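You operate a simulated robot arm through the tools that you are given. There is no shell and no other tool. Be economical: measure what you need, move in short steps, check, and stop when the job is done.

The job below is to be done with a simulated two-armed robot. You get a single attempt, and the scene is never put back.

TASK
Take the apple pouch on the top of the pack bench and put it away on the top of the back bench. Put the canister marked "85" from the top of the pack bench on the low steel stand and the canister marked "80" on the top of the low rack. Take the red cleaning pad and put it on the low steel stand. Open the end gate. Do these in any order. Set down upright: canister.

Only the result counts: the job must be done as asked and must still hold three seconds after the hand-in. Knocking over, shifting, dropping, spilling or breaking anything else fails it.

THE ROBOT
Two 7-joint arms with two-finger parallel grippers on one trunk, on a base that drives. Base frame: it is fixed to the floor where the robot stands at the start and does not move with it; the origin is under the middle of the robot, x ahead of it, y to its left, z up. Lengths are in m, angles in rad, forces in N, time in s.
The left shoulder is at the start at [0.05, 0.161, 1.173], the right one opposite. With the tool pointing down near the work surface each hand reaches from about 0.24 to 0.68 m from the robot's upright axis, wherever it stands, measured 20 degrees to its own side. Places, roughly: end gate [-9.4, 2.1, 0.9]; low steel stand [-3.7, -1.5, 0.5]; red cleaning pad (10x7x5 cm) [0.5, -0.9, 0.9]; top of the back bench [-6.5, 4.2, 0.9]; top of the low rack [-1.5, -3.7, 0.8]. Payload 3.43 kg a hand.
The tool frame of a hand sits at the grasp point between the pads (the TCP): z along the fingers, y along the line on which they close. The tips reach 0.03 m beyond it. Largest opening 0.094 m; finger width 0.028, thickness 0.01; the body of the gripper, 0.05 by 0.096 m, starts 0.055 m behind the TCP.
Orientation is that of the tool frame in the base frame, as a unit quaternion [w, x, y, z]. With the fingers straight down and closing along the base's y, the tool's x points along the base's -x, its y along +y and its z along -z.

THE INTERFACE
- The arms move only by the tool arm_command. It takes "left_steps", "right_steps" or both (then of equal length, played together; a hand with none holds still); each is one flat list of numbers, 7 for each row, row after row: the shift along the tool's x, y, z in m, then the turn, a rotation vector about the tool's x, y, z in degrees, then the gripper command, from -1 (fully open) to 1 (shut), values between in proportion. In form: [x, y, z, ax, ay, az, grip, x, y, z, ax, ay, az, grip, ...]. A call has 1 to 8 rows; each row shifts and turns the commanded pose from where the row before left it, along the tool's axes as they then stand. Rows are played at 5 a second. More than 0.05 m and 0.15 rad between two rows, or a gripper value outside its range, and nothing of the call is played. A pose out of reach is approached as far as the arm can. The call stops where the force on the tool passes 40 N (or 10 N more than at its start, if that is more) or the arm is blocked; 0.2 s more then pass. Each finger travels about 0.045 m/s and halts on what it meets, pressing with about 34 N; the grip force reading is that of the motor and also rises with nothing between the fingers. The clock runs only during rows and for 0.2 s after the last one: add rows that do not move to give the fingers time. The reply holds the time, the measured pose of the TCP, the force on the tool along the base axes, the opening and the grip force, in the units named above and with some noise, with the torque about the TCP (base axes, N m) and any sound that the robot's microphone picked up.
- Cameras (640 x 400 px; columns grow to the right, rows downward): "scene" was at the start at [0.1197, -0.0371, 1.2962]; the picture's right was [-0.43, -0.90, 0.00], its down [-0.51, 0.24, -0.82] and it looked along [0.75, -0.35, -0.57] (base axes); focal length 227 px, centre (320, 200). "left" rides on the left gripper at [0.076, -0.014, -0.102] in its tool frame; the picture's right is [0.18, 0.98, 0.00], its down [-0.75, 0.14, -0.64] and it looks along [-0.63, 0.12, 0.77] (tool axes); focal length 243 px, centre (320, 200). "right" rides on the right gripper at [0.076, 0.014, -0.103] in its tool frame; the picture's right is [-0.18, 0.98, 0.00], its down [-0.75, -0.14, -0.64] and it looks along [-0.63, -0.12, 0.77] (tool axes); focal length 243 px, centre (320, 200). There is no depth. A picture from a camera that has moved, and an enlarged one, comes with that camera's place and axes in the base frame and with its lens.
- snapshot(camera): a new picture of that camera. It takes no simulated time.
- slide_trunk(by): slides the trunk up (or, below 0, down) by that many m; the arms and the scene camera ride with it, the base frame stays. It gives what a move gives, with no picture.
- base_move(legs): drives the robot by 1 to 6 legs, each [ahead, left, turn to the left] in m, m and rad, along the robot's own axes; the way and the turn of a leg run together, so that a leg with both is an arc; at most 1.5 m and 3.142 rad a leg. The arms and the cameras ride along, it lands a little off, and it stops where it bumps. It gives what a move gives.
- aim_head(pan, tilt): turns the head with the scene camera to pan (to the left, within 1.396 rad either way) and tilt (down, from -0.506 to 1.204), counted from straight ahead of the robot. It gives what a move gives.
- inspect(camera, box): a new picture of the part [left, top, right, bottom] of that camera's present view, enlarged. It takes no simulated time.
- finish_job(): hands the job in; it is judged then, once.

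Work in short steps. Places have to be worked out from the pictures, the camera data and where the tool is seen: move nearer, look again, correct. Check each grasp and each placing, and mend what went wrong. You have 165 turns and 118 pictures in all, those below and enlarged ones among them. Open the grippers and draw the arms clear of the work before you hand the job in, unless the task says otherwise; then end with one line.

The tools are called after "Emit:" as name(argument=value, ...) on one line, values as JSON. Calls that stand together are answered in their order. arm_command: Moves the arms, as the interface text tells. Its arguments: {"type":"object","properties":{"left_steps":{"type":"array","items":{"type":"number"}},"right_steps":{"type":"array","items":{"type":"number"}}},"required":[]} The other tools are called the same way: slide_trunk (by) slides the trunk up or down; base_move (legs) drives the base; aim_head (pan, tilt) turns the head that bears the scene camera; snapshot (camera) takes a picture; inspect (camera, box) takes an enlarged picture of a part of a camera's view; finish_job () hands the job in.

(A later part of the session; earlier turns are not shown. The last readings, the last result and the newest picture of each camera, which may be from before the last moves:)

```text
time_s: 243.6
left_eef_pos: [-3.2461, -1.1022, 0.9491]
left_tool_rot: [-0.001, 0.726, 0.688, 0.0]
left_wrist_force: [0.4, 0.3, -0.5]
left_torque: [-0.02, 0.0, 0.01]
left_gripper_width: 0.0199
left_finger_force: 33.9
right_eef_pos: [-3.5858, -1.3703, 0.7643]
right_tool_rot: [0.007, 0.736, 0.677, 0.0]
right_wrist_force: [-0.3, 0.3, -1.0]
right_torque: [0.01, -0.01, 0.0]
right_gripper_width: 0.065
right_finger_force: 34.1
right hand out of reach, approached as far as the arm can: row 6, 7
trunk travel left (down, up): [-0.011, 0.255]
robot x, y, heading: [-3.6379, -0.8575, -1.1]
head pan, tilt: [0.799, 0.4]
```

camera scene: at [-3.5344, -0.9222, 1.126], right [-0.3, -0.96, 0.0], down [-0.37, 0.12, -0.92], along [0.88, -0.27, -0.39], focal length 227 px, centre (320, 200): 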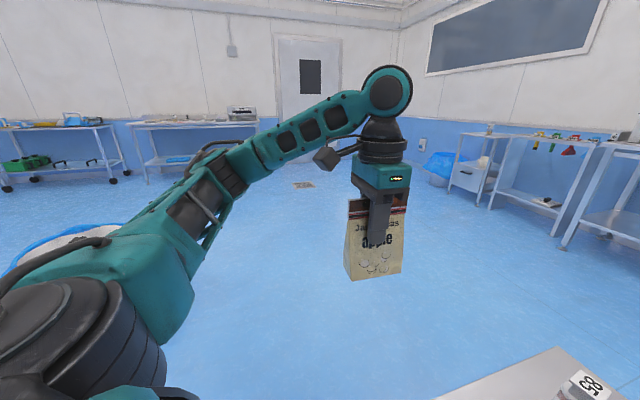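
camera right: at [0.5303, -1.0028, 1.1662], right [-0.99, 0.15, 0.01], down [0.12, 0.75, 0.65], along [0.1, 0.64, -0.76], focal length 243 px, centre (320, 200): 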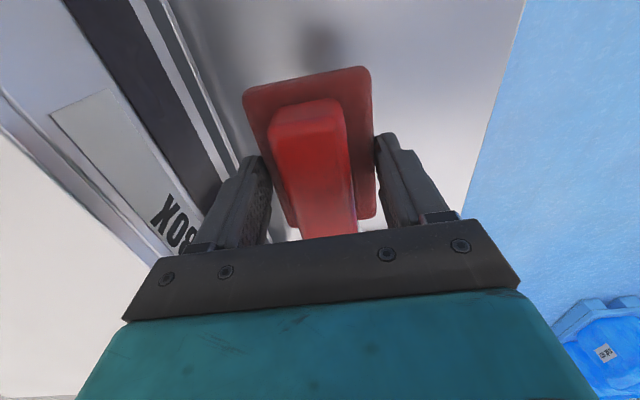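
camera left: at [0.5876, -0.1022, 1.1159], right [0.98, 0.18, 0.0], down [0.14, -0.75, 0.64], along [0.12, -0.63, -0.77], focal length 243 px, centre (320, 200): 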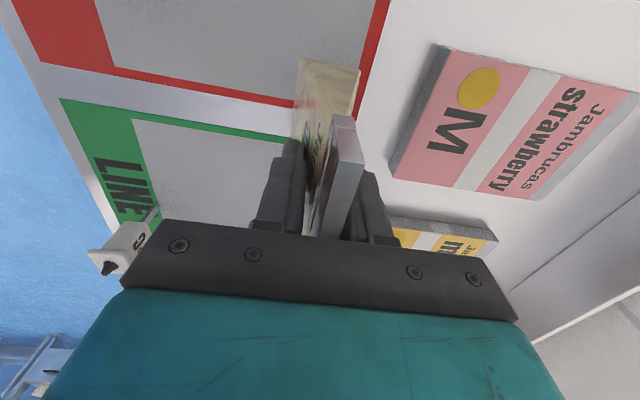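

Reach works better outward, as it did when I fetched 80. So I'll move the hand outward to about 47° right of ahead, then turn the base left so that this direction points over the stand.

Emit:
arm_command(right_steps=[0, 0, -0.05, 0, 0, 0, 1, -0.005, -0.0405, 0, 0, 0, 0, 1, -0.005, -0.0405, 0, 0, 0, 0, 1, -0.005, -0.0405, 0, 0, 0, 0, 1, -0.005, -0.0405, 0, 0, 0, 0, 1, -0.005, -0.0405, 0, 0, 0, 0, 1, -0.005, -0.0405, 0, 0, 0, 0, 1])

Emit:
base_move(legs=[[0, 0, 0.35]])

Emit:
aim_head(pan=-0.8, tilt=0.85)

Emit:
snapshot(camera="scene")

```text
time_s: 245.2
left_eef_pos: [-3.2455, -1.1015, 0.9478]
left_tool_rot: [0.001, 0.726, 0.687, 0.0]
left_wrist_force: [0.6, 0.1, -0.6]
left_torque: [0.0, 0.02, 0.0]
left_gripper_width: 0.0197
left_finger_force: 34.2
right_eef_pos: [-3.832, -1.3787, 0.8113]
right_tool_rot: [0.006, 0.735, 0.678, 0.001]
right_wrist_force: [1.2, -0.1, -1.1]
right_torque: [-0.01, -0.01, 0.02]
right_gripper_width: 0.0653
right_finger_force: 33.2
trunk travel left (down, up): [-0.011, 0.255]
robot x, y, heading: [-3.6401, -0.8586, -1.099]
head pan, tilt: [0.799, 0.4]
```

```text
time_s: 246.7
left_eef_pos: [-3.1877, -0.953, 0.9487]
left_tool_rot: [0.0, 0.597, 0.803, 0.0]
left_wrist_force: [0.5, 1.1, -0.2]
left_torque: [-0.04, 0.03, 0.0]
left_gripper_width: 0.0197
left_finger_force: 34.2
right_eef_pos: [-3.6436, -1.4121, 0.8111]
right_tool_rot: [0.006, 0.608, 0.794, 0.001]
right_wrist_force: [-0.2, -0.1, -1.1]
right_torque: [-0.02, 0.01, 0.02]
right_gripper_width: 0.0653
right_finger_force: 34.3
trunk travel left (down, up): [-0.011, 0.255]
robot x, y, heading: [-3.6405, -0.8585, -0.753]
head pan, tilt: [0.799, 0.4]
```

```text
time_s: 248.4
left_eef_pos: [-3.1877, -0.9539, 0.9489]
left_tool_rot: [-0.001, 0.597, 0.802, 0.0]
left_wrist_force: [-0.1, 0.6, -0.3]
left_torque: [-0.04, -0.03, -0.02]
left_gripper_width: 0.0198
left_finger_force: 33.9
right_eef_pos: [-3.6445, -1.4126, 0.8109]
right_tool_rot: [0.006, 0.608, 0.794, 0.001]
right_wrist_force: [0.7, -0.8, -1.3]
right_torque: [-0.01, 0.0, -0.01]
right_gripper_width: 0.0647
right_finger_force: 34.0
trunk travel left (down, up): [-0.011, 0.255]
robot x, y, heading: [-3.6382, -0.8593, -0.752]
head pan, tilt: [-0.799, 0.85]
```

```text
47 pictures are left
camera scene: at [-3.6104, -0.9647, 1.0869], right [-1.0, -0.02, 0.0], down [-0.01, 0.75, -0.66], along [0.01, -0.66, -0.75], focal length 227 px, centre (320, 200)
```

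scene: 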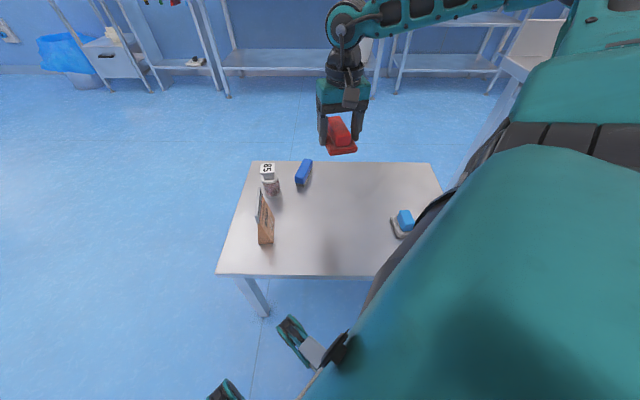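

No limits hit this time. At (-3.644,-1.412), I'll lower to just above the surface.

Emit:
arm_command(right_steps=[0, 0, 0.045, 0, 0, 0, 1, 0, 0, 0.045, 0, 0, 0, 1, 0, 0, 0.045, 0, 0, 0, 1, 0, 0, 0.045, 0, 0, 0, 1, 0, 0, 0.045, 0, 0, 0, 1, 0, 0, 0.02, 0, 0, 0, 1, 0, 0, 0, 0, 0, 0, 1])

Emit:
inspect(camera="scene", box=[200, 130, 480, 290])

```text
time_s: 250.0
left_eef_pos: [-3.1874, -0.9547, 0.9478]
left_tool_rot: [0.0, 0.596, 0.803, 0.0]
left_wrist_force: [-0.8, 0.2, -0.3]
left_torque: [0.0, -0.03, -0.02]
left_gripper_width: 0.0196
left_finger_force: 34.1
right_eef_pos: [-3.6424, -1.4113, 0.5951]
right_tool_rot: [0.004, 0.608, 0.794, 0.001]
right_wrist_force: [-1.7, -0.2, -1.7]
right_torque: [-0.01, 0.01, -0.03]
right_gripper_width: 0.065
right_finger_force: 33.2
right hand out of reach, approached as far as the arm can: row 5, 6
trunk travel left (down, up): [-0.011, 0.255]
robot x, y, heading: [-3.642, -0.8615, -0.751]
head pan, tilt: [-0.799, 0.85]
```

```text
2.29 times, centred on (340, 210) of scene
camera zoom: at [-3.6106, -0.9647, 1.0868], right [-1.0, -0.02, 0.0], down [-0.01, 0.75, -0.66], along [0.01, -0.66, -0.75], focal length 519 px, centre (274, 177)
```

zoom: 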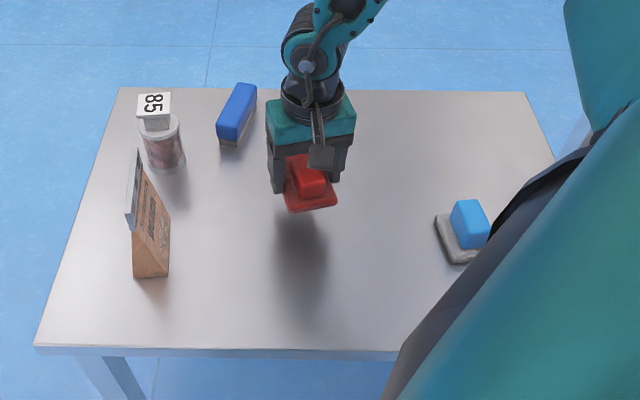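

About 6 cm remain. I'll pull in a few centimetres while lowering.

Emit:
arm_command(right_steps=[0.025, 0, 0, 0, 0, 0, 1, 0.025, 0, 0.01, 0, 0, 0, 1, 0.01, 0, 0.02, 0, 0, 0, 1, 0.005, 0, 0.015, 0, 0, 0, 1, 0, 0, 0, 0, 0, 0, 1])

```text
time_s: 251.2
left_eef_pos: [-3.1883, -0.9536, 0.9481]
left_tool_rot: [0.0, 0.597, 0.802, 0.0]
left_wrist_force: [0.0, 0.1, 0.0]
left_torque: [-0.02, 0.03, 0.02]
left_gripper_width: 0.0197
left_finger_force: 33.8
right_eef_pos: [-3.6582, -1.3546, 0.5844]
right_tool_rot: [0.006, 0.608, 0.794, 0.002]
right_wrist_force: [-0.6, -0.4, -0.9]
right_torque: [0.02, -0.04, -0.03]
right_gripper_width: 0.0652
right_finger_force: 34.3
right hand out of reach, approached as far as the arm can: row 3, 4
trunk travel left (down, up): [-0.011, 0.255]
robot x, y, heading: [-3.6414, -0.8588, -0.751]
head pan, tilt: [-0.799, 0.85]
```

Still short by about 5 cm. I'll test whether a different yaw frees it.

Emit:
arm_command(right_steps=[0, 0, 0, 0, 0, -8, 1, 0, 0, 0, 0, 0, -8, 1, 0, 0, 0, 0, 0, -8, 1, 0, 0, 0.012, 0, 0, 0, 1, 0, 0, 0.012, 0, 0, 0, 1, 0, 0, 0, 0, 0, 0, 1])

```text
time_s: 252.6
left_eef_pos: [-3.1878, -0.9542, 0.9508]
left_tool_rot: [0.001, 0.596, 0.803, 0.0]
left_wrist_force: [-0.7, 0.1, -1.3]
left_torque: [0.0, 0.01, -0.03]
left_gripper_width: 0.0196
left_finger_force: 34.2
right_eef_pos: [-3.6566, -1.3565, 0.5847]
right_tool_rot: [0.006, 0.429, 0.903, 0.001]
right_wrist_force: [0.4, 0.5, -1.2]
right_torque: [0.03, 0.0, -0.02]
right_gripper_width: 0.0653
right_finger_force: 33.9
right hand out of reach, approached as far as the arm can: row 4, 5
trunk travel left (down, up): [-0.011, 0.255]
robot x, y, heading: [-3.6421, -0.8576, -0.751]
head pan, tilt: [-0.799, 0.85]
```

Yaw isn't the limit. Lower heights open up farther outward, so I'll turn the base slightly more left and move the hand outward while lowering.

Emit:
arm_command(right_steps=[0, 0, -0.03, 0, 0, 0, 1, 0, 0, 0, 0, 0, 0, 1])

Emit:
base_move(legs=[[0, 0, 0.2]])

Emit:
arm_command(right_steps=[0, -0.04, 0.01, 0, 0, 0, 1, 0, -0.04, 0.01, 0, 0, 0, 1, 0, -0.04, 0.02, 0, 0, 0, 1, 0, 0, 0.02, 0, 0, 0, 1, 0, 0, 0.02, 0, 0, 0, 1, 0, 0, 0, 0, 0, 0, 1])

Emit:
snapshot(camera="right")

```text
time_s: 253.2
left_eef_pos: [-3.1879, -0.9534, 0.9494]
left_tool_rot: [0.0, 0.597, 0.802, 0.0]
left_wrist_force: [-0.5, 0.8, -0.3]
left_torque: [-0.02, -0.03, 0.04]
left_gripper_width: 0.0194
left_finger_force: 33.9
right_eef_pos: [-3.6564, -1.3559, 0.6153]
right_tool_rot: [0.007, 0.429, 0.903, 0.0]
right_wrist_force: [-0.2, 0.1, -0.5]
right_torque: [0.0, 0.0, 0.0]
right_gripper_width: 0.0648
right_finger_force: 34.3
trunk travel left (down, up): [-0.011, 0.255]
robot x, y, heading: [-3.6391, -0.8615, -0.75]
head pan, tilt: [-0.799, 0.85]
```

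```text
time_s: 254.3
left_eef_pos: [-3.1785, -0.8626, 0.9476]
left_tool_rot: [0.0, 0.514, 0.858, 0.0]
left_wrist_force: [-0.4, 0.7, -0.6]
left_torque: [0.02, 0.01, 0.01]
left_gripper_width: 0.0195
left_finger_force: 34.1
right_eef_pos: [-3.5588, -1.3501, 0.6147]
right_tool_rot: [0.005, 0.338, 0.941, 0.001]
right_wrist_force: [0.2, 0.2, -0.6]
right_torque: [0.01, 0.03, -0.05]
right_gripper_width: 0.0647
right_finger_force: 33.8
trunk travel left (down, up): [-0.011, 0.255]
robot x, y, heading: [-3.6434, -0.8605, -0.551]
head pan, tilt: [-0.799, 0.85]
```

```text
time_s: 255.7
left_eef_pos: [-3.1769, -0.8635, 0.9475]
left_tool_rot: [0.0, 0.513, 0.858, 0.0]
left_wrist_force: [-0.5, 0.1, -0.8]
left_torque: [0.0, -0.03, 0.0]
left_gripper_width: 0.0194
left_finger_force: 34.1
right_eef_pos: [-3.6355, -1.4437, 0.5637]
right_tool_rot: [0.006, 0.338, 0.941, 0.0]
right_wrist_force: [-0.2, -0.8, -0.9]
right_torque: [0.0, 0.01, 0.02]
right_gripper_width: 0.0651
right_finger_force: 34.5
right hand out of reach, approached as far as the arm can: row 4, 5
trunk travel left (down, up): [-0.011, 0.255]
robot x, y, heading: [-3.6391, -0.8608, -0.552]
head pan, tilt: [-0.799, 0.85]
```

```text
45 pictures are left
camera right: at [-3.6856, -1.3846, 0.6658], right [0.77, 0.64, 0.01], down [0.48, -0.59, 0.65], along [0.42, -0.49, -0.76], focal length 243 px, centre (320, 200)
```

right: 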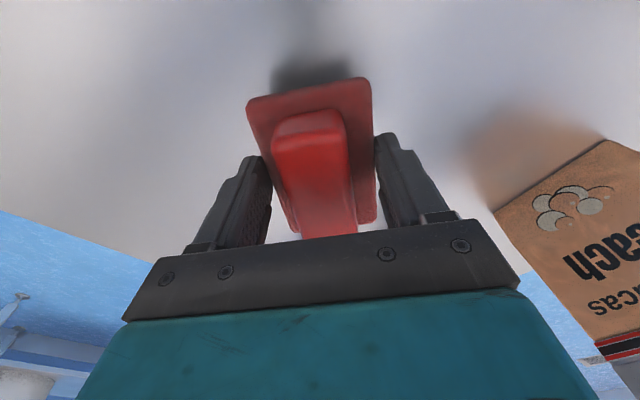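

Outward works, now at 0.564. I'll use the last of the trunk travel and go a little more outward and inward to lower further.

Emit:
slide_trunk(by=-0.01)

Emit:
arm_command(right_steps=[0.012, -0.015, 0.004, 0, 0, 0, 1, 0.012, -0.015, 0.005, 0, 0, 0, 1, 0, 0, 0.005, 0, 0, 0, 1, 0, 0, 0, 0, 0, 0, 1])

```text
time_s: 256.3
left_eef_pos: [-3.178, -0.8613, 0.9389]
left_tool_rot: [0.0, 0.515, 0.857, 0.0]
left_wrist_force: [-0.7, 0.0, -0.1]
left_torque: [-0.01, 0.02, 0.03]
left_gripper_width: 0.0192
left_finger_force: 33.8
right_eef_pos: [-3.6347, -1.4441, 0.5551]
right_tool_rot: [0.006, 0.338, 0.941, 0.001]
right_wrist_force: [0.1, 0.2, -1.5]
right_torque: [0.0, -0.02, 0.0]
right_gripper_width: 0.0653
right_finger_force: 33.8
trunk travel left (down, up): [-0.001, 0.265]
robot x, y, heading: [-3.639, -0.8609, -0.55]
head pan, tilt: [-0.799, 0.85]
```

```text
time_s: 257.3
left_eef_pos: [-3.1787, -0.8629, 0.9391]
left_tool_rot: [0.001, 0.514, 0.858, 0.0]
left_wrist_force: [-0.5, 0.1, -0.3]
left_torque: [0.02, 0.04, 0.02]
left_gripper_width: 0.0193
left_finger_force: 34.1
right_eef_pos: [-3.6725, -1.4504, 0.5428]
right_tool_rot: [0.005, 0.337, 0.941, 0.0]
right_wrist_force: [0.3, 0.8, -0.9]
right_torque: [0.0, 0.01, 0.01]
right_gripper_width: 0.0654
right_finger_force: 33.9
trunk travel left (down, up): [-0.001, 0.265]
robot x, y, heading: [-3.6391, -0.8627, -0.552]
head pan, tilt: [-0.799, 0.85]
```

No limit was flagged, and the pad bottom is at about 0.506. I'll take the final small steps to contact.

Emit:
arm_command(right_steps=[0.004, -0.004, 0.004, 0, 0, 0, 1, 0, 0, 0, 0, 0, 0, 1])

Emit:
arm_command(right_steps=[0.002, -0.002, 0.003, 0, 0, 0, 1, 0, 0, 0, 0, 0, 0, 1])

```text
time_s: 257.9
left_eef_pos: [-3.1776, -0.8639, 0.9391]
left_tool_rot: [0.0, 0.514, 0.858, 0.0]
left_wrist_force: [0.6, -0.8, -0.3]
left_torque: [0.0, -0.01, -0.02]
left_gripper_width: 0.0193
left_finger_force: 34.4
right_eef_pos: [-3.6734, -1.4506, 0.5426]
right_tool_rot: [0.006, 0.338, 0.941, 0.001]
right_wrist_force: [0.9, 0.3, -0.8]
right_torque: [-0.01, -0.01, 0.04]
right_gripper_width: 0.0651
right_finger_force: 33.4
right hand out of reach, approached as far as the arm can: row 1
trunk travel left (down, up): [-0.001, 0.265]
robot x, y, heading: [-3.6415, -0.8579, -0.553]
head pan, tilt: [-0.799, 0.85]
```

```text
time_s: 258.5
left_eef_pos: [-3.1783, -0.8626, 0.9384]
left_tool_rot: [0.0, 0.515, 0.857, 0.0]
left_wrist_force: [-0.1, -0.1, -0.1]
left_torque: [-0.01, -0.01, 0.0]
left_gripper_width: 0.0191
left_finger_force: 34.5
right_eef_pos: [-3.6734, -1.4501, 0.5422]
right_tool_rot: [0.005, 0.338, 0.941, 0.001]
right_wrist_force: [0.0, 0.7, -1.1]
right_torque: [0.0, -0.01, -0.02]
right_gripper_width: 0.0652
right_finger_force: 34.1
right hand out of reach, approached as far as the arm can: row 1
trunk travel left (down, up): [-0.001, 0.265]
robot x, y, heading: [-3.6407, -0.8576, -0.549]
head pan, tilt: [-0.799, 0.85]
```

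About 5 mm of gap remains by my estimate. One more try: retract 1.5 cm first, then lower.

Emit:
arm_command(right_steps=[0.015, 0, 0, 0, 0, 0, 1, 0.005, 0, 0.004, 0, 0, 0, 1, 0, 0, 0.003, 0, 0, 0, 1, 0, 0, 0, 0, 0, 0, 1])

Emit:
snapshot(camera="right")

Emit:
inspect(camera="scene", box=[200, 130, 480, 290])

```text
time_s: 259.5
left_eef_pos: [-3.1787, -0.8611, 0.9391]
left_tool_rot: [0.0, 0.514, 0.858, -0.001]
left_wrist_force: [0.3, -0.2, -0.5]
left_torque: [0.01, 0.02, -0.04]
left_gripper_width: 0.0192
left_finger_force: 33.8
right_eef_pos: [-3.6876, -1.4382, 0.5358]
right_tool_rot: [0.006, 0.338, 0.941, 0.001]
right_wrist_force: [0.8, 0.1, 3.0]
right_torque: [-0.1, 0.12, 0.03]
right_gripper_width: 0.0649
right_finger_force: 33.6
trunk travel left (down, up): [-0.001, 0.265]
robot x, y, heading: [-3.6446, -0.8591, -0.55]
head pan, tilt: [-0.799, 0.85]
```

```text
44 pictures are left
camera right: at [-3.7386, -1.3794, 0.6365], right [0.77, 0.64, 0.01], down [0.48, -0.59, 0.65], along [0.42, -0.49, -0.76], focal length 243 px, centre (320, 200)
```

right: 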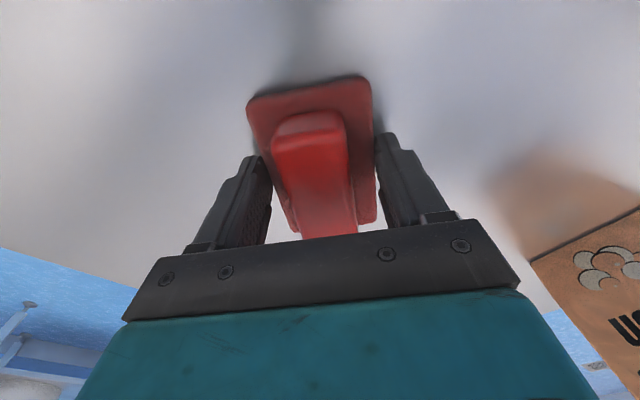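

```text
2.29 times, centred on (340, 210) of scene
camera zoom: at [-3.5902, -0.9561, 1.077], right [-0.98, -0.22, 0.0], down [-0.16, 0.73, -0.66], along [0.14, -0.64, -0.75], focal length 519 px, centre (274, 177)
```

zoom: 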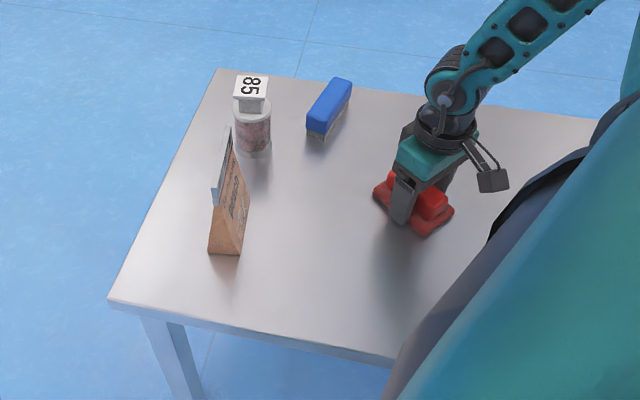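

It is touching the surface (z force up). I'll open the fingers and rise.

Emit:
arm_command(right_steps=[0, 0, 0, 0, 0, 0, 0.3, 0, 0, 0, 0, 0, 0, -0.3, 0, 0, 0, 0, 0, 0, -0.8, 0, 0, 0, 0, 0, 0, -0.8, 0, 0, -0.03, 0, 0, 0, -0.8, 0, 0, -0.045, 0, 0, 0, -0.8, 0, 0, -0.045, 0, 0, 0, -0.8, 0, 0, -0.045, 0, 0, 0, -0.8])

Emit:
slide_trunk(by=0.2)

Emit:
snapshot(camera="scene")

```text
time_s: 261.3
left_eef_pos: [-3.1784, -0.8626, 0.9392]
left_tool_rot: [0.0, 0.514, 0.858, 0.0]
left_wrist_force: [-0.2, -0.3, -0.6]
left_torque: [0.04, 0.02, 0.02]
left_gripper_width: 0.0194
left_finger_force: 34.2
right_eef_pos: [-3.691, -1.4377, 0.6998]
right_tool_rot: [0.005, 0.338, 0.941, 0.002]
right_wrist_force: [0.4, 0.1, 0.6]
right_torque: [0.0, -0.03, -0.01]
right_gripper_width: 0.0843
right_finger_force: 0.1
trunk travel left (down, up): [-0.001, 0.265]
robot x, y, heading: [-3.6398, -0.8565, -0.552]
head pan, tilt: [-0.799, 0.85]
```

```text
time_s: 263.5
left_eef_pos: [-3.1772, -0.8627, 1.1383]
left_tool_rot: [0.0, 0.514, 0.858, 0.001]
left_wrist_force: [0.4, -0.4, 0.6]
left_torque: [0.01, -0.02, 0.0]
left_gripper_width: 0.0192
left_finger_force: 33.9
right_eef_pos: [-3.6885, -1.4381, 0.9002]
right_tool_rot: [0.006, 0.339, 0.941, 0.001]
right_wrist_force: [-0.4, 0.1, 0.4]
right_torque: [-0.02, 0.01, 0.03]
right_gripper_width: 0.0846
right_finger_force: 0.1
trunk travel left (down, up): [-0.201, 0.065]
robot x, y, heading: [-3.6378, -0.8636, -0.553]
head pan, tilt: [-0.799, 0.85]
```

```text
42 pictures are left
camera scene: at [-3.5902, -0.9565, 1.2768], right [-0.98, -0.22, 0.0], down [-0.16, 0.73, -0.66], along [0.14, -0.64, -0.75], focal length 227 px, centre (320, 200)
```

scene: 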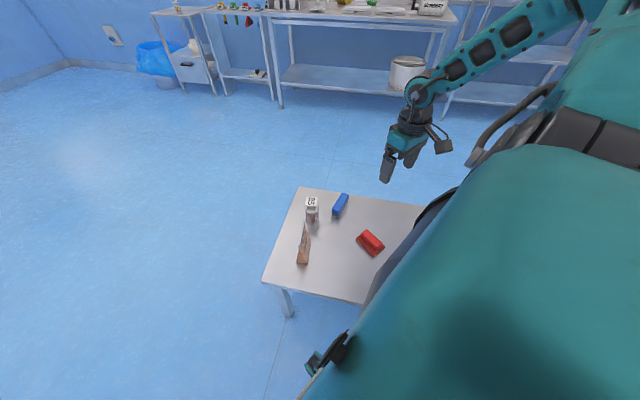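

The pad is on the stand. I'll raise the right hand, move away north and face −x to find the way to the back bench.

Emit:
arm_command(right_steps=[0, 0, -0.045, 0, 0, 0, -0.8, 0, 0, -0.045, 0, 0, 0, -0.8, 0.03, 0, -0.04, 0, 0, 0, -0.8, 0.04, 0, -0.03, 0, 0, 0, -0.8, 0.03, 0.03, 0, 0, 0, 0, -0.8])

Emit:
base_move(legs=[[-0.16, 0.26, 0], [0, 0, 2.9]])

Emit:
aim_head(pan=0, tilt=0.3)

Emit:
snapshot(camera="scene")

```text
time_s: 264.7
left_eef_pos: [-3.1777, -0.8619, 1.1387]
left_tool_rot: [0.0, 0.514, 0.858, -0.001]
left_wrist_force: [-0.2, 0.9, -1.0]
left_torque: [-0.03, -0.03, 0.0]
left_gripper_width: 0.019
left_finger_force: 33.4
right_eef_pos: [-3.7501, -1.3483, 1.0614]
right_tool_rot: [0.006, 0.338, 0.941, 0.001]
right_wrist_force: [0.2, 0.4, 0.5]
right_torque: [-0.01, 0.01, 0.0]
right_gripper_width: 0.0845
right_finger_force: 0.0
trunk travel left (down, up): [-0.201, 0.065]
robot x, y, heading: [-3.6376, -0.8616, -0.551]
head pan, tilt: [-0.799, 0.85]
```

```text
time_s: 273.5
left_eef_pos: [-4.0872, -0.4278, 1.1372]
left_tool_rot: [0.0, 0.784, -0.621, 0.0]
left_wrist_force: [-0.7, 0.3, 0.8]
left_torque: [-0.01, 0.01, -0.01]
left_gripper_width: 0.0185
left_finger_force: 34.3
right_eef_pos: [-3.4097, -0.1052, 1.0609]
right_tool_rot: [0.0, 0.889, -0.457, -0.006]
right_wrist_force: [0.3, -0.3, 0.4]
right_torque: [0.01, 0.01, -0.01]
right_gripper_width: 0.0847
right_finger_force: 0.0
trunk travel left (down, up): [-0.201, 0.065]
robot x, y, heading: [-3.6425, -0.5494, 2.326]
head pan, tilt: [-0.799, 0.85]
```

```text
time_s: 274.6
left_eef_pos: [-4.0881, -0.4275, 1.1386]
left_tool_rot: [0.0, 0.784, -0.621, 0.0]
left_wrist_force: [0.5, -0.2, 0.4]
left_torque: [0.02, 0.02, -0.01]
left_gripper_width: 0.0186
left_finger_force: 34.2
right_eef_pos: [-3.4096, -0.1054, 1.06]
right_tool_rot: [0.0, 0.889, -0.457, -0.006]
right_wrist_force: [0.9, 0.3, -0.3]
right_torque: [0.02, -0.01, -0.01]
right_gripper_width: 0.0848
right_finger_force: 0.0
trunk travel left (down, up): [-0.201, 0.065]
robot x, y, heading: [-3.6383, -0.5496, 2.328]
head pan, tilt: [0.0, 0.3]
```

```text
41 pictures are left
camera scene: at [-3.7329, -0.4525, 1.3252], right [0.73, 0.69, 0.0], down [0.2, -0.22, -0.96], along [-0.66, 0.69, -0.3], focal length 227 px, centre (320, 200)
```

scene: 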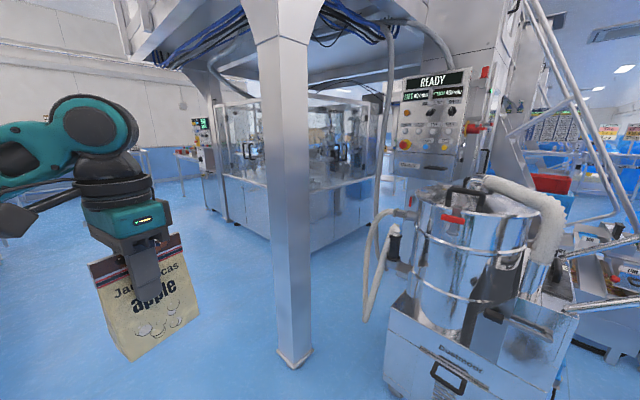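

The machine stands between me and the back bench, with a column at about (-4.55,0.17). I'll tuck the right hand in, face −x and go west along y ≈ −0.6.

Emit:
arm_command(right_steps=[-0.025, 0.04, 0, 0, 0, 0, -0.8, -0.025, 0.04, 0, 0, 0, 0, -0.8, -0.025, 0.04, 0, 0, 0, 0, -0.8, -0.025, 0.04, 0, 0, 0, 0, -0.8])

Emit:
base_move(legs=[[0, 0, 0.815], [0.6, 0.08, 0], [1.3, 0, 0]])

Emit:
snapshot(camera="scene")

```text
time_s: 275.6
left_eef_pos: [-4.0895, -0.4274, 1.1366]
left_tool_rot: [0.0, 0.784, -0.621, 0.002]
left_wrist_force: [0.0, 0.2, 0.3]
left_torque: [-0.01, -0.01, -0.04]
left_gripper_width: 0.0187
left_finger_force: 33.9
right_eef_pos: [-3.5991, -0.1164, 1.0618]
right_tool_rot: [-0.001, 0.889, -0.458, -0.006]
right_wrist_force: [0.1, 0.7, 0.5]
right_torque: [0.02, -0.01, 0.04]
right_gripper_width: 0.0848
right_finger_force: 0.0
trunk travel left (down, up): [-0.201, 0.065]
robot x, y, heading: [-3.6386, -0.5516, 2.331]
head pan, tilt: [0.0, 0.3]
```

```text
time_s: 287.4
left_eef_pos: [-5.9417, -0.9, 1.1372]
left_tool_rot: [0.0, 0.968, -0.251, 0.001]
left_wrist_force: [0.3, -0.1, 0.4]
left_torque: [0.03, 0.0, 0.05]
left_gripper_width: 0.0182
left_finger_force: 33.8
right_eef_pos: [-5.8434, -0.3292, 1.0631]
right_tool_rot: [0.002, 0.998, -0.057, -0.006]
right_wrist_force: [-0.1, 0.6, -0.1]
right_torque: [-0.02, 0.0, 0.0]
right_gripper_width: 0.0846
right_finger_force: 0.1
trunk travel left (down, up): [-0.201, 0.065]
robot x, y, heading: [-5.5507, -0.647, -3.12]
head pan, tilt: [0.0, 0.3]
```

```text
40 pictures are left
camera scene: at [-5.6853, -0.6537, 1.3252], right [-0.02, 1.0, 0.0], down [0.3, 0.01, -0.96], along [-0.95, -0.02, -0.3], focal length 227 px, centre (320, 200)
```

scene: 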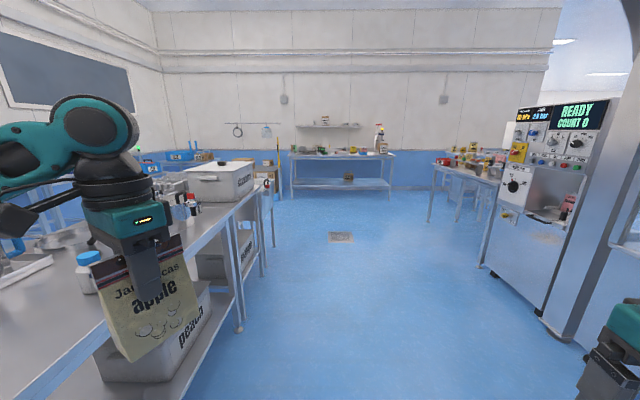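

I'll zoom in on the passage on the right.

Emit:
inspect(camera="scene", box=[380, 90, 640, 330])

Emit:
aim_head(pan=-0.7, tilt=0.2)

Emit:
snapshot(camera="scene")

```text
1.67 times, centred on (510, 210) of scene
camera zoom: at [-5.6853, -0.6537, 1.3252], right [-0.02, 1.0, 0.0], down [0.3, 0.01, -0.96], along [-0.95, -0.02, -0.3], focal length 378 px, centre (3, 183)
```

zoom: 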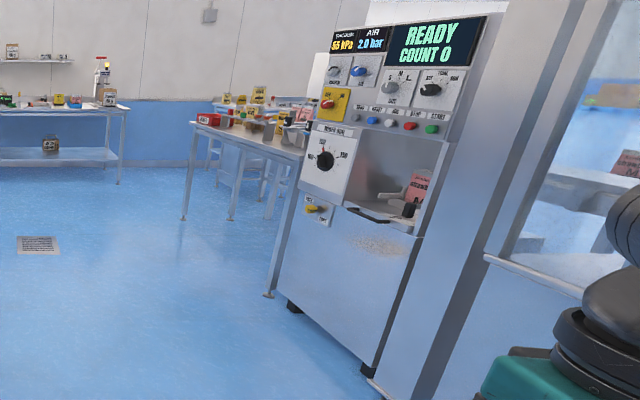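

```text
time_s: 288.4
left_eef_pos: [-5.9424, -0.9007, 1.1379]
left_tool_rot: [-0.001, 0.968, -0.251, 0.001]
left_wrist_force: [0.1, -0.3, 0.5]
left_torque: [-0.01, 0.0, -0.01]
left_gripper_width: 0.018
left_finger_force: 33.7
right_eef_pos: [-5.8431, -0.3282, 1.0634]
right_tool_rot: [0.003, 0.998, -0.058, -0.006]
right_wrist_force: [-0.5, 1.0, -0.2]
right_torque: [0.03, -0.02, 0.01]
right_gripper_width: 0.0848
right_finger_force: 0.0
trunk travel left (down, up): [-0.201, 0.065]
robot x, y, heading: [-5.5505, -0.6519, -3.118]
head pan, tilt: [-0.7, 0.201]
```

```text
38 pictures are left
camera scene: at [-5.6643, -0.5933, 1.3345], right [0.63, 0.78, 0.0], down [0.16, -0.13, -0.98], along [-0.76, 0.62, -0.2], focal length 227 px, centre (320, 200)
```

scene: 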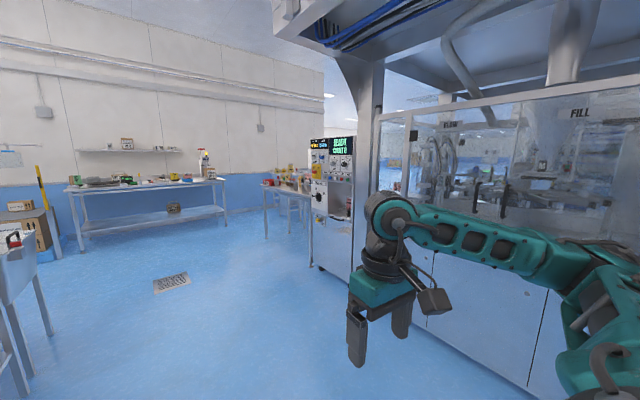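

I'll go on west past the machine's end and look north.

Emit:
base_move(legs=[[1.4, 0, 0], [1.4, -0.05, 0], [0, 0, -1.2]])

Emit:
aim_head(pan=-0.2, tilt=0.25)

Emit:
snapshot(camera="scene")

```text
time_s: 304.9
left_eef_pos: [-8.6905, -0.3796, 1.139]
left_tool_rot: [-0.001, -0.642, 0.767, -0.001]
left_wrist_force: [0.6, -0.3, -2.0]
left_torque: [-0.01, 0.01, 0.03]
left_gripper_width: 0.0178
left_finger_force: 33.5
right_eef_pos: [-8.1191, -0.2878, 1.0615]
right_tool_rot: [-0.001, 0.779, -0.627, -0.006]
right_wrist_force: [-0.8, -0.3, 0.2]
right_torque: [0.01, 0.03, 0.0]
right_gripper_width: 0.0848
right_finger_force: 0.0
trunk travel left (down, up): [-0.201, 0.065]
robot x, y, heading: [-8.3292, -0.6683, 1.926]
head pan, tilt: [-0.7, 0.201]
```

```text
time_s: 305.9
left_eef_pos: [-8.692, -0.3796, 1.1386]
left_tool_rot: [-0.001, -0.642, 0.766, -0.001]
left_wrist_force: [-0.5, 0.1, 0.1]
left_torque: [0.0, -0.01, 0.02]
left_gripper_width: 0.0179
left_finger_force: 34.1
right_eef_pos: [-8.1198, -0.2877, 1.0643]
right_tool_rot: [-0.001, 0.779, -0.627, -0.005]
right_wrist_force: [0.6, 0.3, -0.3]
right_torque: [0.02, 0.01, 0.0]
right_gripper_width: 0.0845
right_finger_force: 0.0
trunk travel left (down, up): [-0.201, 0.065]
robot x, y, heading: [-8.3302, -0.6687, 1.92]
head pan, tilt: [-0.201, 0.25]
```

```text
37 pictures are left
camera scene: at [-8.357, -0.5374, 1.33], right [0.99, 0.15, 0.0], down [0.04, -0.24, -0.97], along [-0.14, 0.96, -0.25], focal length 227 px, centre (320, 200)
```

scene: 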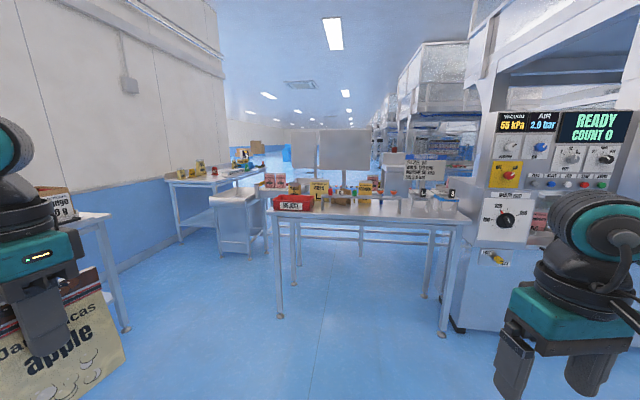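

I'll zoom in toward the place given for the end gate and the passage on the left.

Emit:
inspect(camera="scene", box=[160, 110, 400, 270])

```text
2.50 times, centred on (280, 190) of scene
camera zoom: at [-8.357, -0.5374, 1.33], right [0.99, 0.15, 0.0], down [0.04, -0.24, -0.97], along [-0.14, 0.96, -0.25], focal length 568 px, centre (420, 225)
```

zoom: 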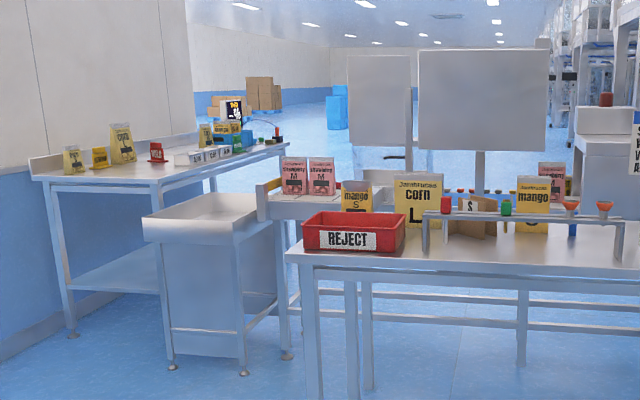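

The conveyor end with packs and a catch bin lies near (-9.4,2.1). I'll move closer on that side and look, and also check the pouch grip.

Emit:
base_move(legs=[[1.25, 0.46, 0], [0, 0, -0.35]])

Emit:
aim_head(pan=0.1, tilt=0.3)

Emit:
snapshot(camera="scene")

Emit:
snapshot(camera="left")

```text
time_s: 313.6
left_eef_pos: [-9.4234, 0.7396, 1.1391]
left_tool_rot: [0.0, -0.495, 0.869, -0.001]
left_wrist_force: [-0.2, 0.8, -0.5]
left_torque: [-0.01, 0.02, -0.01]
left_gripper_width: 0.0173
left_finger_force: 34.0
right_eef_pos: [-8.8543, 0.6248, 1.0625]
right_tool_rot: [0.002, -0.656, 0.755, 0.006]
right_wrist_force: [0.0, 0.1, 0.1]
right_torque: [0.01, -0.02, -0.02]
right_gripper_width: 0.0846
right_finger_force: 0.1
trunk travel left (down, up): [-0.201, 0.065]
robot x, y, heading: [-9.1898, 0.343, 1.564]
head pan, tilt: [-0.201, 0.25]
```

```text
time_s: 314.4
left_eef_pos: [-9.4238, 0.7396, 1.1374]
left_tool_rot: [0.0, -0.495, 0.869, 0.0]
left_wrist_force: [0.7, 0.4, 0.7]
left_torque: [-0.03, 0.03, 0.01]
left_gripper_width: 0.0174
left_finger_force: 34.2
right_eef_pos: [-8.854, 0.6256, 1.0627]
right_tool_rot: [0.002, -0.656, 0.755, 0.005]
right_wrist_force: [0.2, -0.4, 0.0]
right_torque: [-0.01, 0.02, -0.01]
right_gripper_width: 0.0846
right_finger_force: 0.0
trunk travel left (down, up): [-0.201, 0.065]
robot x, y, heading: [-9.1834, 0.3439, 1.563]
head pan, tilt: [0.099, 0.3]
```

```text
35 pictures are left
camera scene: at [-9.1936, 0.4758, 1.3252], right [1.0, 0.09, 0.0], down [0.03, -0.29, -0.96], along [-0.09, 0.95, -0.3], focal length 227 px, centre (320, 200)
```

scene: 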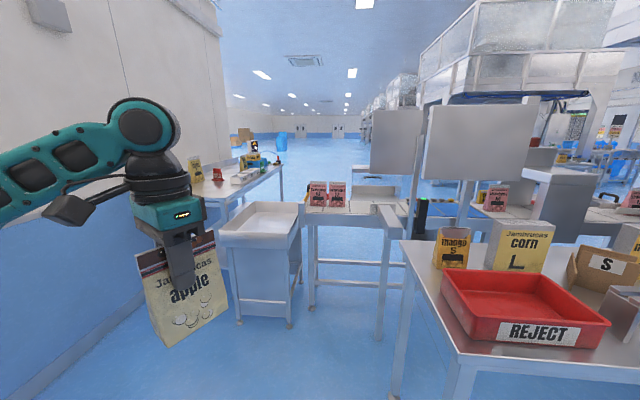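

```text
34 pictures are left
camera left: at [-9.4503, 0.6661, 1.2414], right [-0.94, 0.34, 0.0], down [0.26, 0.72, 0.64], along [0.22, 0.6, -0.77], focal length 243 px, centre (320, 200)
```

left: 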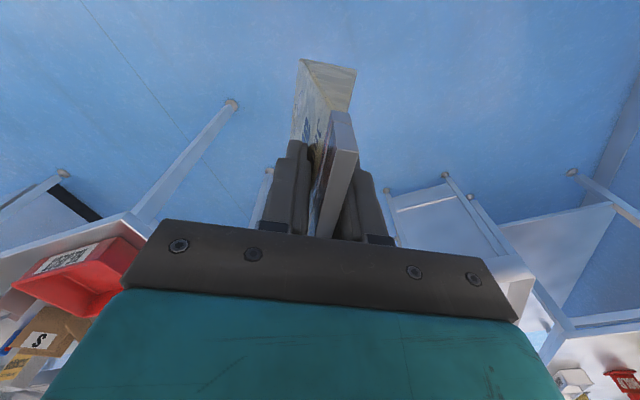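

The pouch grip is unchanged. I'll zoom in on the conveyor end.

Emit:
inspect(camera="scene", box=[210, 150, 430, 290])

```text
2.86 times, centred on (320, 220) of scene
camera zoom: at [-9.1936, 0.4758, 1.3252], right [1.0, 0.09, 0.0], down [0.03, -0.29, -0.96], along [-0.09, 0.95, -0.3], focal length 649 px, centre (320, 143)
```

zoom: 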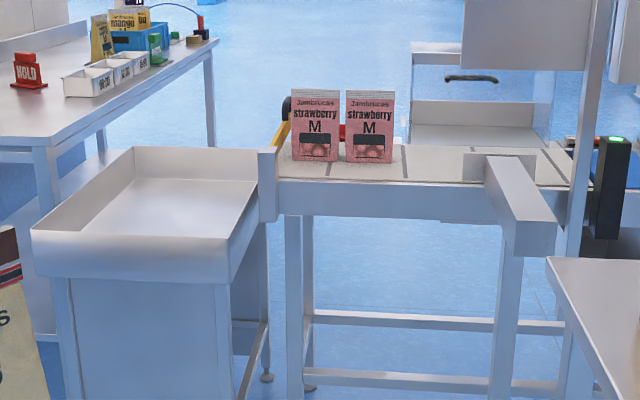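

The yellow bar with a black knob at the belt's end, near (-9.4,2.1,0.92), looks like the gate. I'll move closer to examine it.

Emit:
base_move(legs=[[0.7, 0.04, 0]])

Emit:
aim_head(pan=0.05, tilt=0.45)

Emit:
snapshot(camera="scene")

Emit:
inspect(camera="scene", box=[240, 120, 400, 230])

```text
time_s: 318.2
left_eef_pos: [-9.4653, 1.438, 1.1395]
left_tool_rot: [-0.001, -0.498, 0.867, 0.0]
left_wrist_force: [-0.1, 0.2, 0.1]
left_torque: [-0.01, 0.01, 0.01]
left_gripper_width: 0.017
left_finger_force: 34.2
right_eef_pos: [-8.8952, 1.3293, 1.0625]
right_tool_rot: [0.002, -0.659, 0.752, 0.005]
right_wrist_force: [0.4, 0.1, -0.3]
right_torque: [-0.02, 0.03, 0.0]
right_gripper_width: 0.0848
right_finger_force: 0.0
trunk travel left (down, up): [-0.201, 0.065]
robot x, y, heading: [-9.2204, 1.0471, 1.567]
head pan, tilt: [0.099, 0.3]
```

```text
time_s: 318.9
left_eef_pos: [-9.4645, 1.4384, 1.1379]
left_tool_rot: [-0.001, -0.498, 0.867, 0.0]
left_wrist_force: [-0.2, 0.3, -0.4]
left_torque: [-0.01, 0.0, 0.01]
left_gripper_width: 0.0174
left_finger_force: 33.9
right_eef_pos: [-8.8951, 1.3294, 1.0631]
right_tool_rot: [0.002, -0.658, 0.753, 0.005]
right_wrist_force: [-0.4, -0.7, -1.4]
right_torque: [-0.02, -0.04, 0.02]
right_gripper_width: 0.0844
right_finger_force: 0.0
trunk travel left (down, up): [-0.201, 0.065]
robot x, y, heading: [-9.2218, 1.0443, 1.57]
head pan, tilt: [0.051, 0.45]
```

```text
32 pictures are left
camera scene: at [-9.2283, 1.1758, 1.3114], right [1.0, 0.05, 0.0], down [0.02, -0.43, -0.9], along [-0.05, 0.9, -0.43], focal length 227 px, centre (320, 200)
```

scene: 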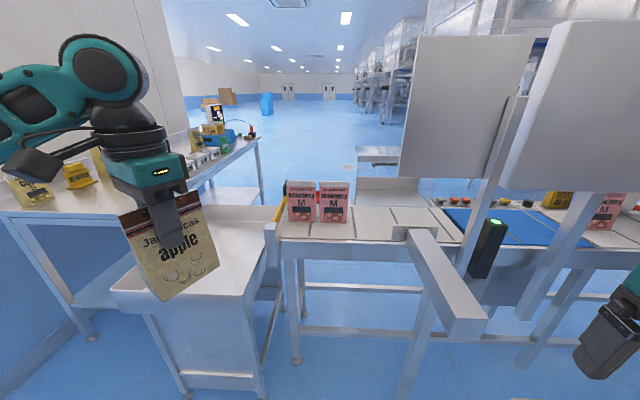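

```text
3.64 times, centred on (320, 175) of scene
camera zoom: at [-9.2283, 1.1758, 1.3114], right [1.0, 0.05, 0.0], down [0.02, -0.43, -0.9], along [-0.05, 0.9, -0.43], focal length 826 px, centre (320, 291)
```

zoom: 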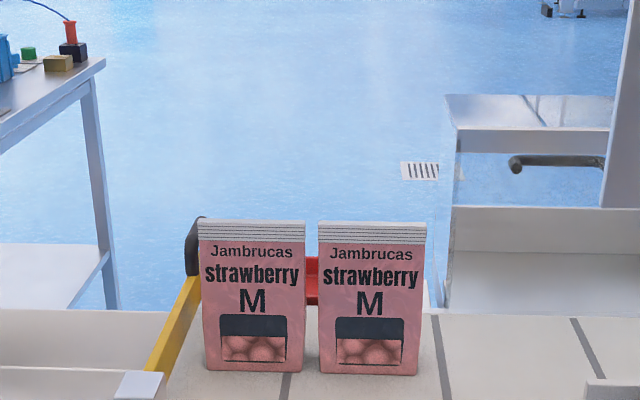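

The handle is at the far (north) end of the bar, beyond the belt, so it's best worked from the north side. The back bench is there too. I'll go around the east end of the machine with the pouch, starting by backing out and facing east.

Emit:
base_move(legs=[[-1.4, 0, 0], [-0.25, 0, 0], [0, 0, -1.57], [1.5, 0, 0]])

```text
time_s: 338.2
left_eef_pos: [-7.3017, -0.32, 1.1399]
left_tool_rot: [-0.001, 0.252, 0.968, 0.0]
left_wrist_force: [0.0, 1.0, -0.7]
left_torque: [0.04, -0.02, -0.04]
left_gripper_width: 0.0169
left_finger_force: 33.8
right_eef_pos: [-7.4024, -0.8911, 1.0632]
right_tool_rot: [0.005, 0.058, 0.998, 0.002]
right_wrist_force: [-0.2, -1.0, 1.1]
right_torque: [0.02, 0.01, 0.0]
right_gripper_width: 0.0845
right_finger_force: 0.0
trunk travel left (down, up): [-0.201, 0.065]
robot x, y, heading: [-7.6921, -0.5677, 0.019]
head pan, tilt: [0.051, 0.45]
```

On track at (-7.69,-0.57). I'll continue east, easing to y ≈ −0.85 past the bins.

Emit:
base_move(legs=[[1.5, -0.05, -0.02], [1.5, -0.03, 0]])

Emit:
base_move(legs=[[1.5, -0.2, 0], [1.5, 0, 0]])

```text
refused: leg 1 is longer than a leg can be; nothing moved
```

```text
refused: leg 1 is longer than a leg can be; nothing moved
```

Emit:
base_move(legs=[[1.45, -0.05, -0.02], [1.45, -0.03, 0]])

Emit:
base_move(legs=[[1.45, -0.2, 0], [1.45, 0, 0]])

```text
time_s: 352.4
left_eef_pos: [-4.3602, -0.4229, 1.138]
left_tool_rot: [-0.001, 0.277, 0.961, 0.0]
left_wrist_force: [0.5, -0.2, -0.6]
left_torque: [-0.01, -0.01, 0.0]
left_gripper_width: 0.0158
left_finger_force: 34.4
right_eef_pos: [-4.4886, -0.9894, 1.0627]
right_tool_rot: [0.006, 0.084, 0.996, 0.003]
right_wrist_force: [0.1, -0.4, 0.6]
right_torque: [-0.04, -0.01, 0.02]
right_gripper_width: 0.0847
right_finger_force: 0.1
trunk travel left (down, up): [-0.201, 0.065]
robot x, y, heading: [-4.7669, -0.6525, -0.031]
head pan, tilt: [0.051, 0.45]
```

```text
time_s: 359.0
left_eef_pos: [-2.9652, -0.6795, 1.1377]
left_tool_rot: [0.0, 0.296, 0.955, 0.0]
left_wrist_force: [0.7, 0.5, -1.0]
left_torque: [0.02, 0.0, 0.01]
left_gripper_width: 0.0161
left_finger_force: 34.3
right_eef_pos: [-3.118, -1.2391, 1.0627]
right_tool_rot: [0.005, 0.104, 0.995, 0.001]
right_wrist_force: [0.2, -1.0, 0.2]
right_torque: [0.0, -0.02, 0.03]
right_gripper_width: 0.0846
right_finger_force: 0.1
trunk travel left (down, up): [-0.201, 0.065]
robot x, y, heading: [-3.3815, -0.8909, -0.071]
head pan, tilt: [0.051, 0.45]
stopped in leg 1: the robot was blocked; the commanded pose is now the measured one
```

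I was blocked at (-3.38,-0.89), possibly by the stand's edge. I'll look at it.

Emit:
aim_head(pan=-1.3, tilt=0.95)

Emit:
snapshot(camera="scene")

```text
time_s: 360.5
left_eef_pos: [-2.9651, -0.6803, 1.1377]
left_tool_rot: [-0.001, 0.296, 0.955, 0.001]
left_wrist_force: [-0.2, 0.1, -0.2]
left_torque: [0.01, -0.01, -0.02]
left_gripper_width: 0.0159
left_finger_force: 34.3
right_eef_pos: [-3.1166, -1.2399, 1.0619]
right_tool_rot: [0.005, 0.104, 0.995, 0.002]
right_wrist_force: [-0.5, -0.7, -0.4]
right_torque: [0.0, -0.01, -0.03]
right_gripper_width: 0.0847
right_finger_force: 0.0
trunk travel left (down, up): [-0.201, 0.065]
robot x, y, heading: [-3.3784, -0.8947, -0.074]
head pan, tilt: [-1.3, 0.949]
```

```text
30 pictures are left
camera scene: at [-3.3228, -0.9645, 1.2694], right [-0.98, -0.2, 0.0], down [-0.16, 0.8, -0.58], along [0.11, -0.57, -0.81], focal length 227 px, centre (320, 200)
```

scene: 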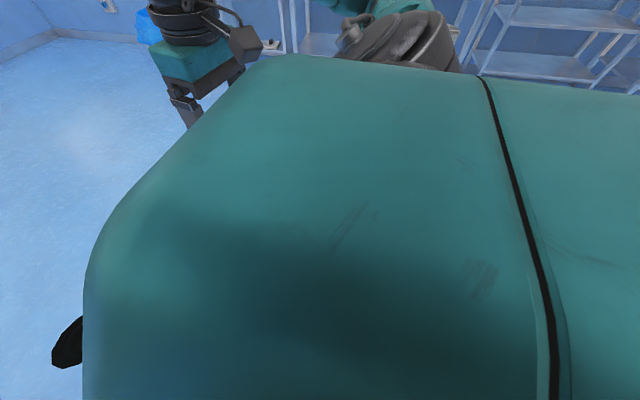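

The base's side (radius about 0.345) touched near the stand. I'll step away north, continue at y ≈ −0.76, then turn north and check the stand from there.

Emit:
base_move(legs=[[0, 0.14, 0], [0, 0, 0.074], [1.2, 0, 0]])

Emit:
base_move(legs=[[1.2, 0, 0], [0, 0, 1.57]])

Emit:
aim_head(pan=1.35, tilt=0.35)

Emit:
snapshot(camera="scene")

```text
time_s: 367.9
left_eef_pos: [-1.7789, -0.5261, 1.1383]
left_tool_rot: [0.0, 0.268, 0.963, 0.001]
left_wrist_force: [1.1, -0.2, 0.1]
left_torque: [0.03, 0.0, 0.01]
left_gripper_width: 0.0157
left_finger_force: 34.3
right_eef_pos: [-1.898, -1.0946, 1.0627]
right_tool_rot: [0.005, 0.076, 0.997, 0.003]
right_wrist_force: [0.1, -0.4, -0.2]
right_torque: [0.01, -0.02, 0.01]
right_gripper_width: 0.0847
right_finger_force: 0.1
trunk travel left (down, up): [-0.201, 0.065]
robot x, y, heading: [-2.1783, -0.7586, -0.016]
head pan, tilt: [-1.3, 0.949]
```

```text
time_s: 377.9
left_eef_pos: [-1.2137, -0.3753, 1.1385]
left_tool_rot: [-0.001, -0.5, 0.866, -0.001]
left_wrist_force: [0.1, -0.6, 0.0]
left_torque: [-0.02, 0.0, -0.01]
left_gripper_width: 0.0154
left_finger_force: 33.5
right_eef_pos: [-0.6444, -0.4843, 1.0631]
right_tool_rot: [0.003, -0.658, 0.753, 0.004]
right_wrist_force: [-0.2, 0.0, 0.1]
right_torque: [0.04, 0.01, -0.01]
right_gripper_width: 0.0847
right_finger_force: 0.0
trunk travel left (down, up): [-0.201, 0.065]
robot x, y, heading: [-0.9755, -0.7748, 1.57]
head pan, tilt: [-1.3, 0.949]
```

```text
time_s: 380.2
left_eef_pos: [-1.2142, -0.3754, 1.1381]
left_tool_rot: [-0.001, -0.5, 0.866, 0.0]
left_wrist_force: [-0.4, -0.1, 0.4]
left_torque: [0.03, 0.0, -0.01]
left_gripper_width: 0.0153
left_finger_force: 34.0
right_eef_pos: [-0.6445, -0.4854, 1.0623]
right_tool_rot: [0.002, -0.659, 0.752, 0.006]
right_wrist_force: [-0.6, 0.2, 0.1]
right_torque: [0.0, -0.01, -0.01]
right_gripper_width: 0.0845
right_finger_force: 0.0
trunk travel left (down, up): [-0.201, 0.065]
robot x, y, heading: [-0.9722, -0.7712, 1.567]
head pan, tilt: [1.349, 0.351]
```

```text
29 pictures are left
camera scene: at [-1.0632, -0.71, 1.3205], right [0.22, 0.98, 0.0], down [0.34, -0.07, -0.94], along [-0.92, 0.2, -0.34], focal length 227 px, centre (320, 200)
```

scene: 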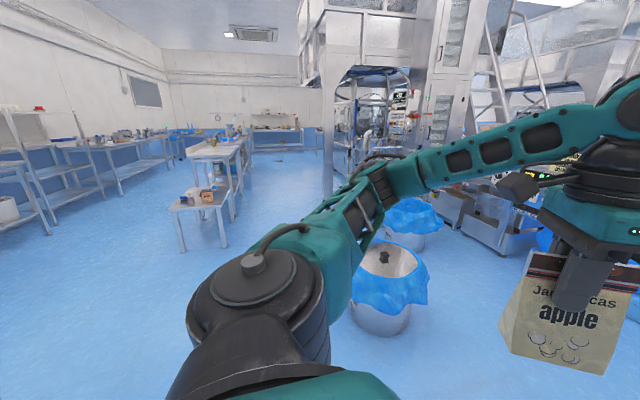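

I'll zoom in on the stand to verify nothing moved.

Emit:
inspect(camera="scene", box=[150, 170, 250, 260])

Emit:
aim_head(pan=0.3, tilt=0.25)

Emit:
snapshot(camera="scene")

```text
4.44 times, centred on (200, 215) of scene
camera zoom: at [-1.0632, -0.71, 1.3205], right [0.22, 0.98, 0.0], down [0.34, -0.07, -0.94], along [-0.92, 0.2, -0.34], focal length 1009 px, centre (853, 133)
```

zoom: 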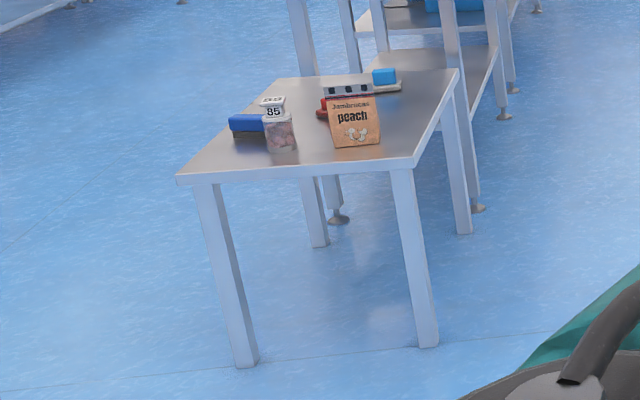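

```text
time_s: 381.6
left_eef_pos: [-1.2137, -0.3764, 1.1389]
left_tool_rot: [-0.001, -0.5, 0.866, 0.0]
left_wrist_force: [-0.8, -0.5, -0.1]
left_torque: [0.03, 0.0, 0.02]
left_gripper_width: 0.0152
left_finger_force: 33.9
right_eef_pos: [-0.6445, -0.4848, 1.0624]
right_tool_rot: [0.001, -0.659, 0.752, 0.005]
right_wrist_force: [-1.1, -0.1, -0.4]
right_torque: [0.0, 0.01, 0.03]
right_gripper_width: 0.0844
right_finger_force: 0.1
trunk travel left (down, up): [-0.201, 0.065]
robot x, y, heading: [-0.9737, -0.77, 1.574]
head pan, tilt: [0.3, 0.25]
```

```text
27 pictures are left
camera scene: at [-1.0003, -0.6412, 1.33], right [0.95, 0.3, 0.0], down [0.07, -0.24, -0.97], along [-0.29, 0.92, -0.25], focal length 227 px, centre (320, 200)
```

scene: 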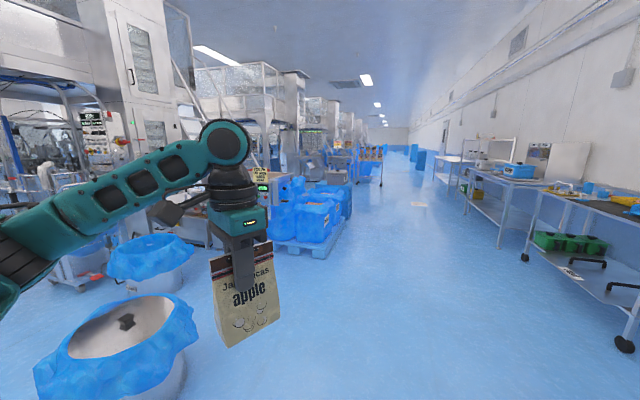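

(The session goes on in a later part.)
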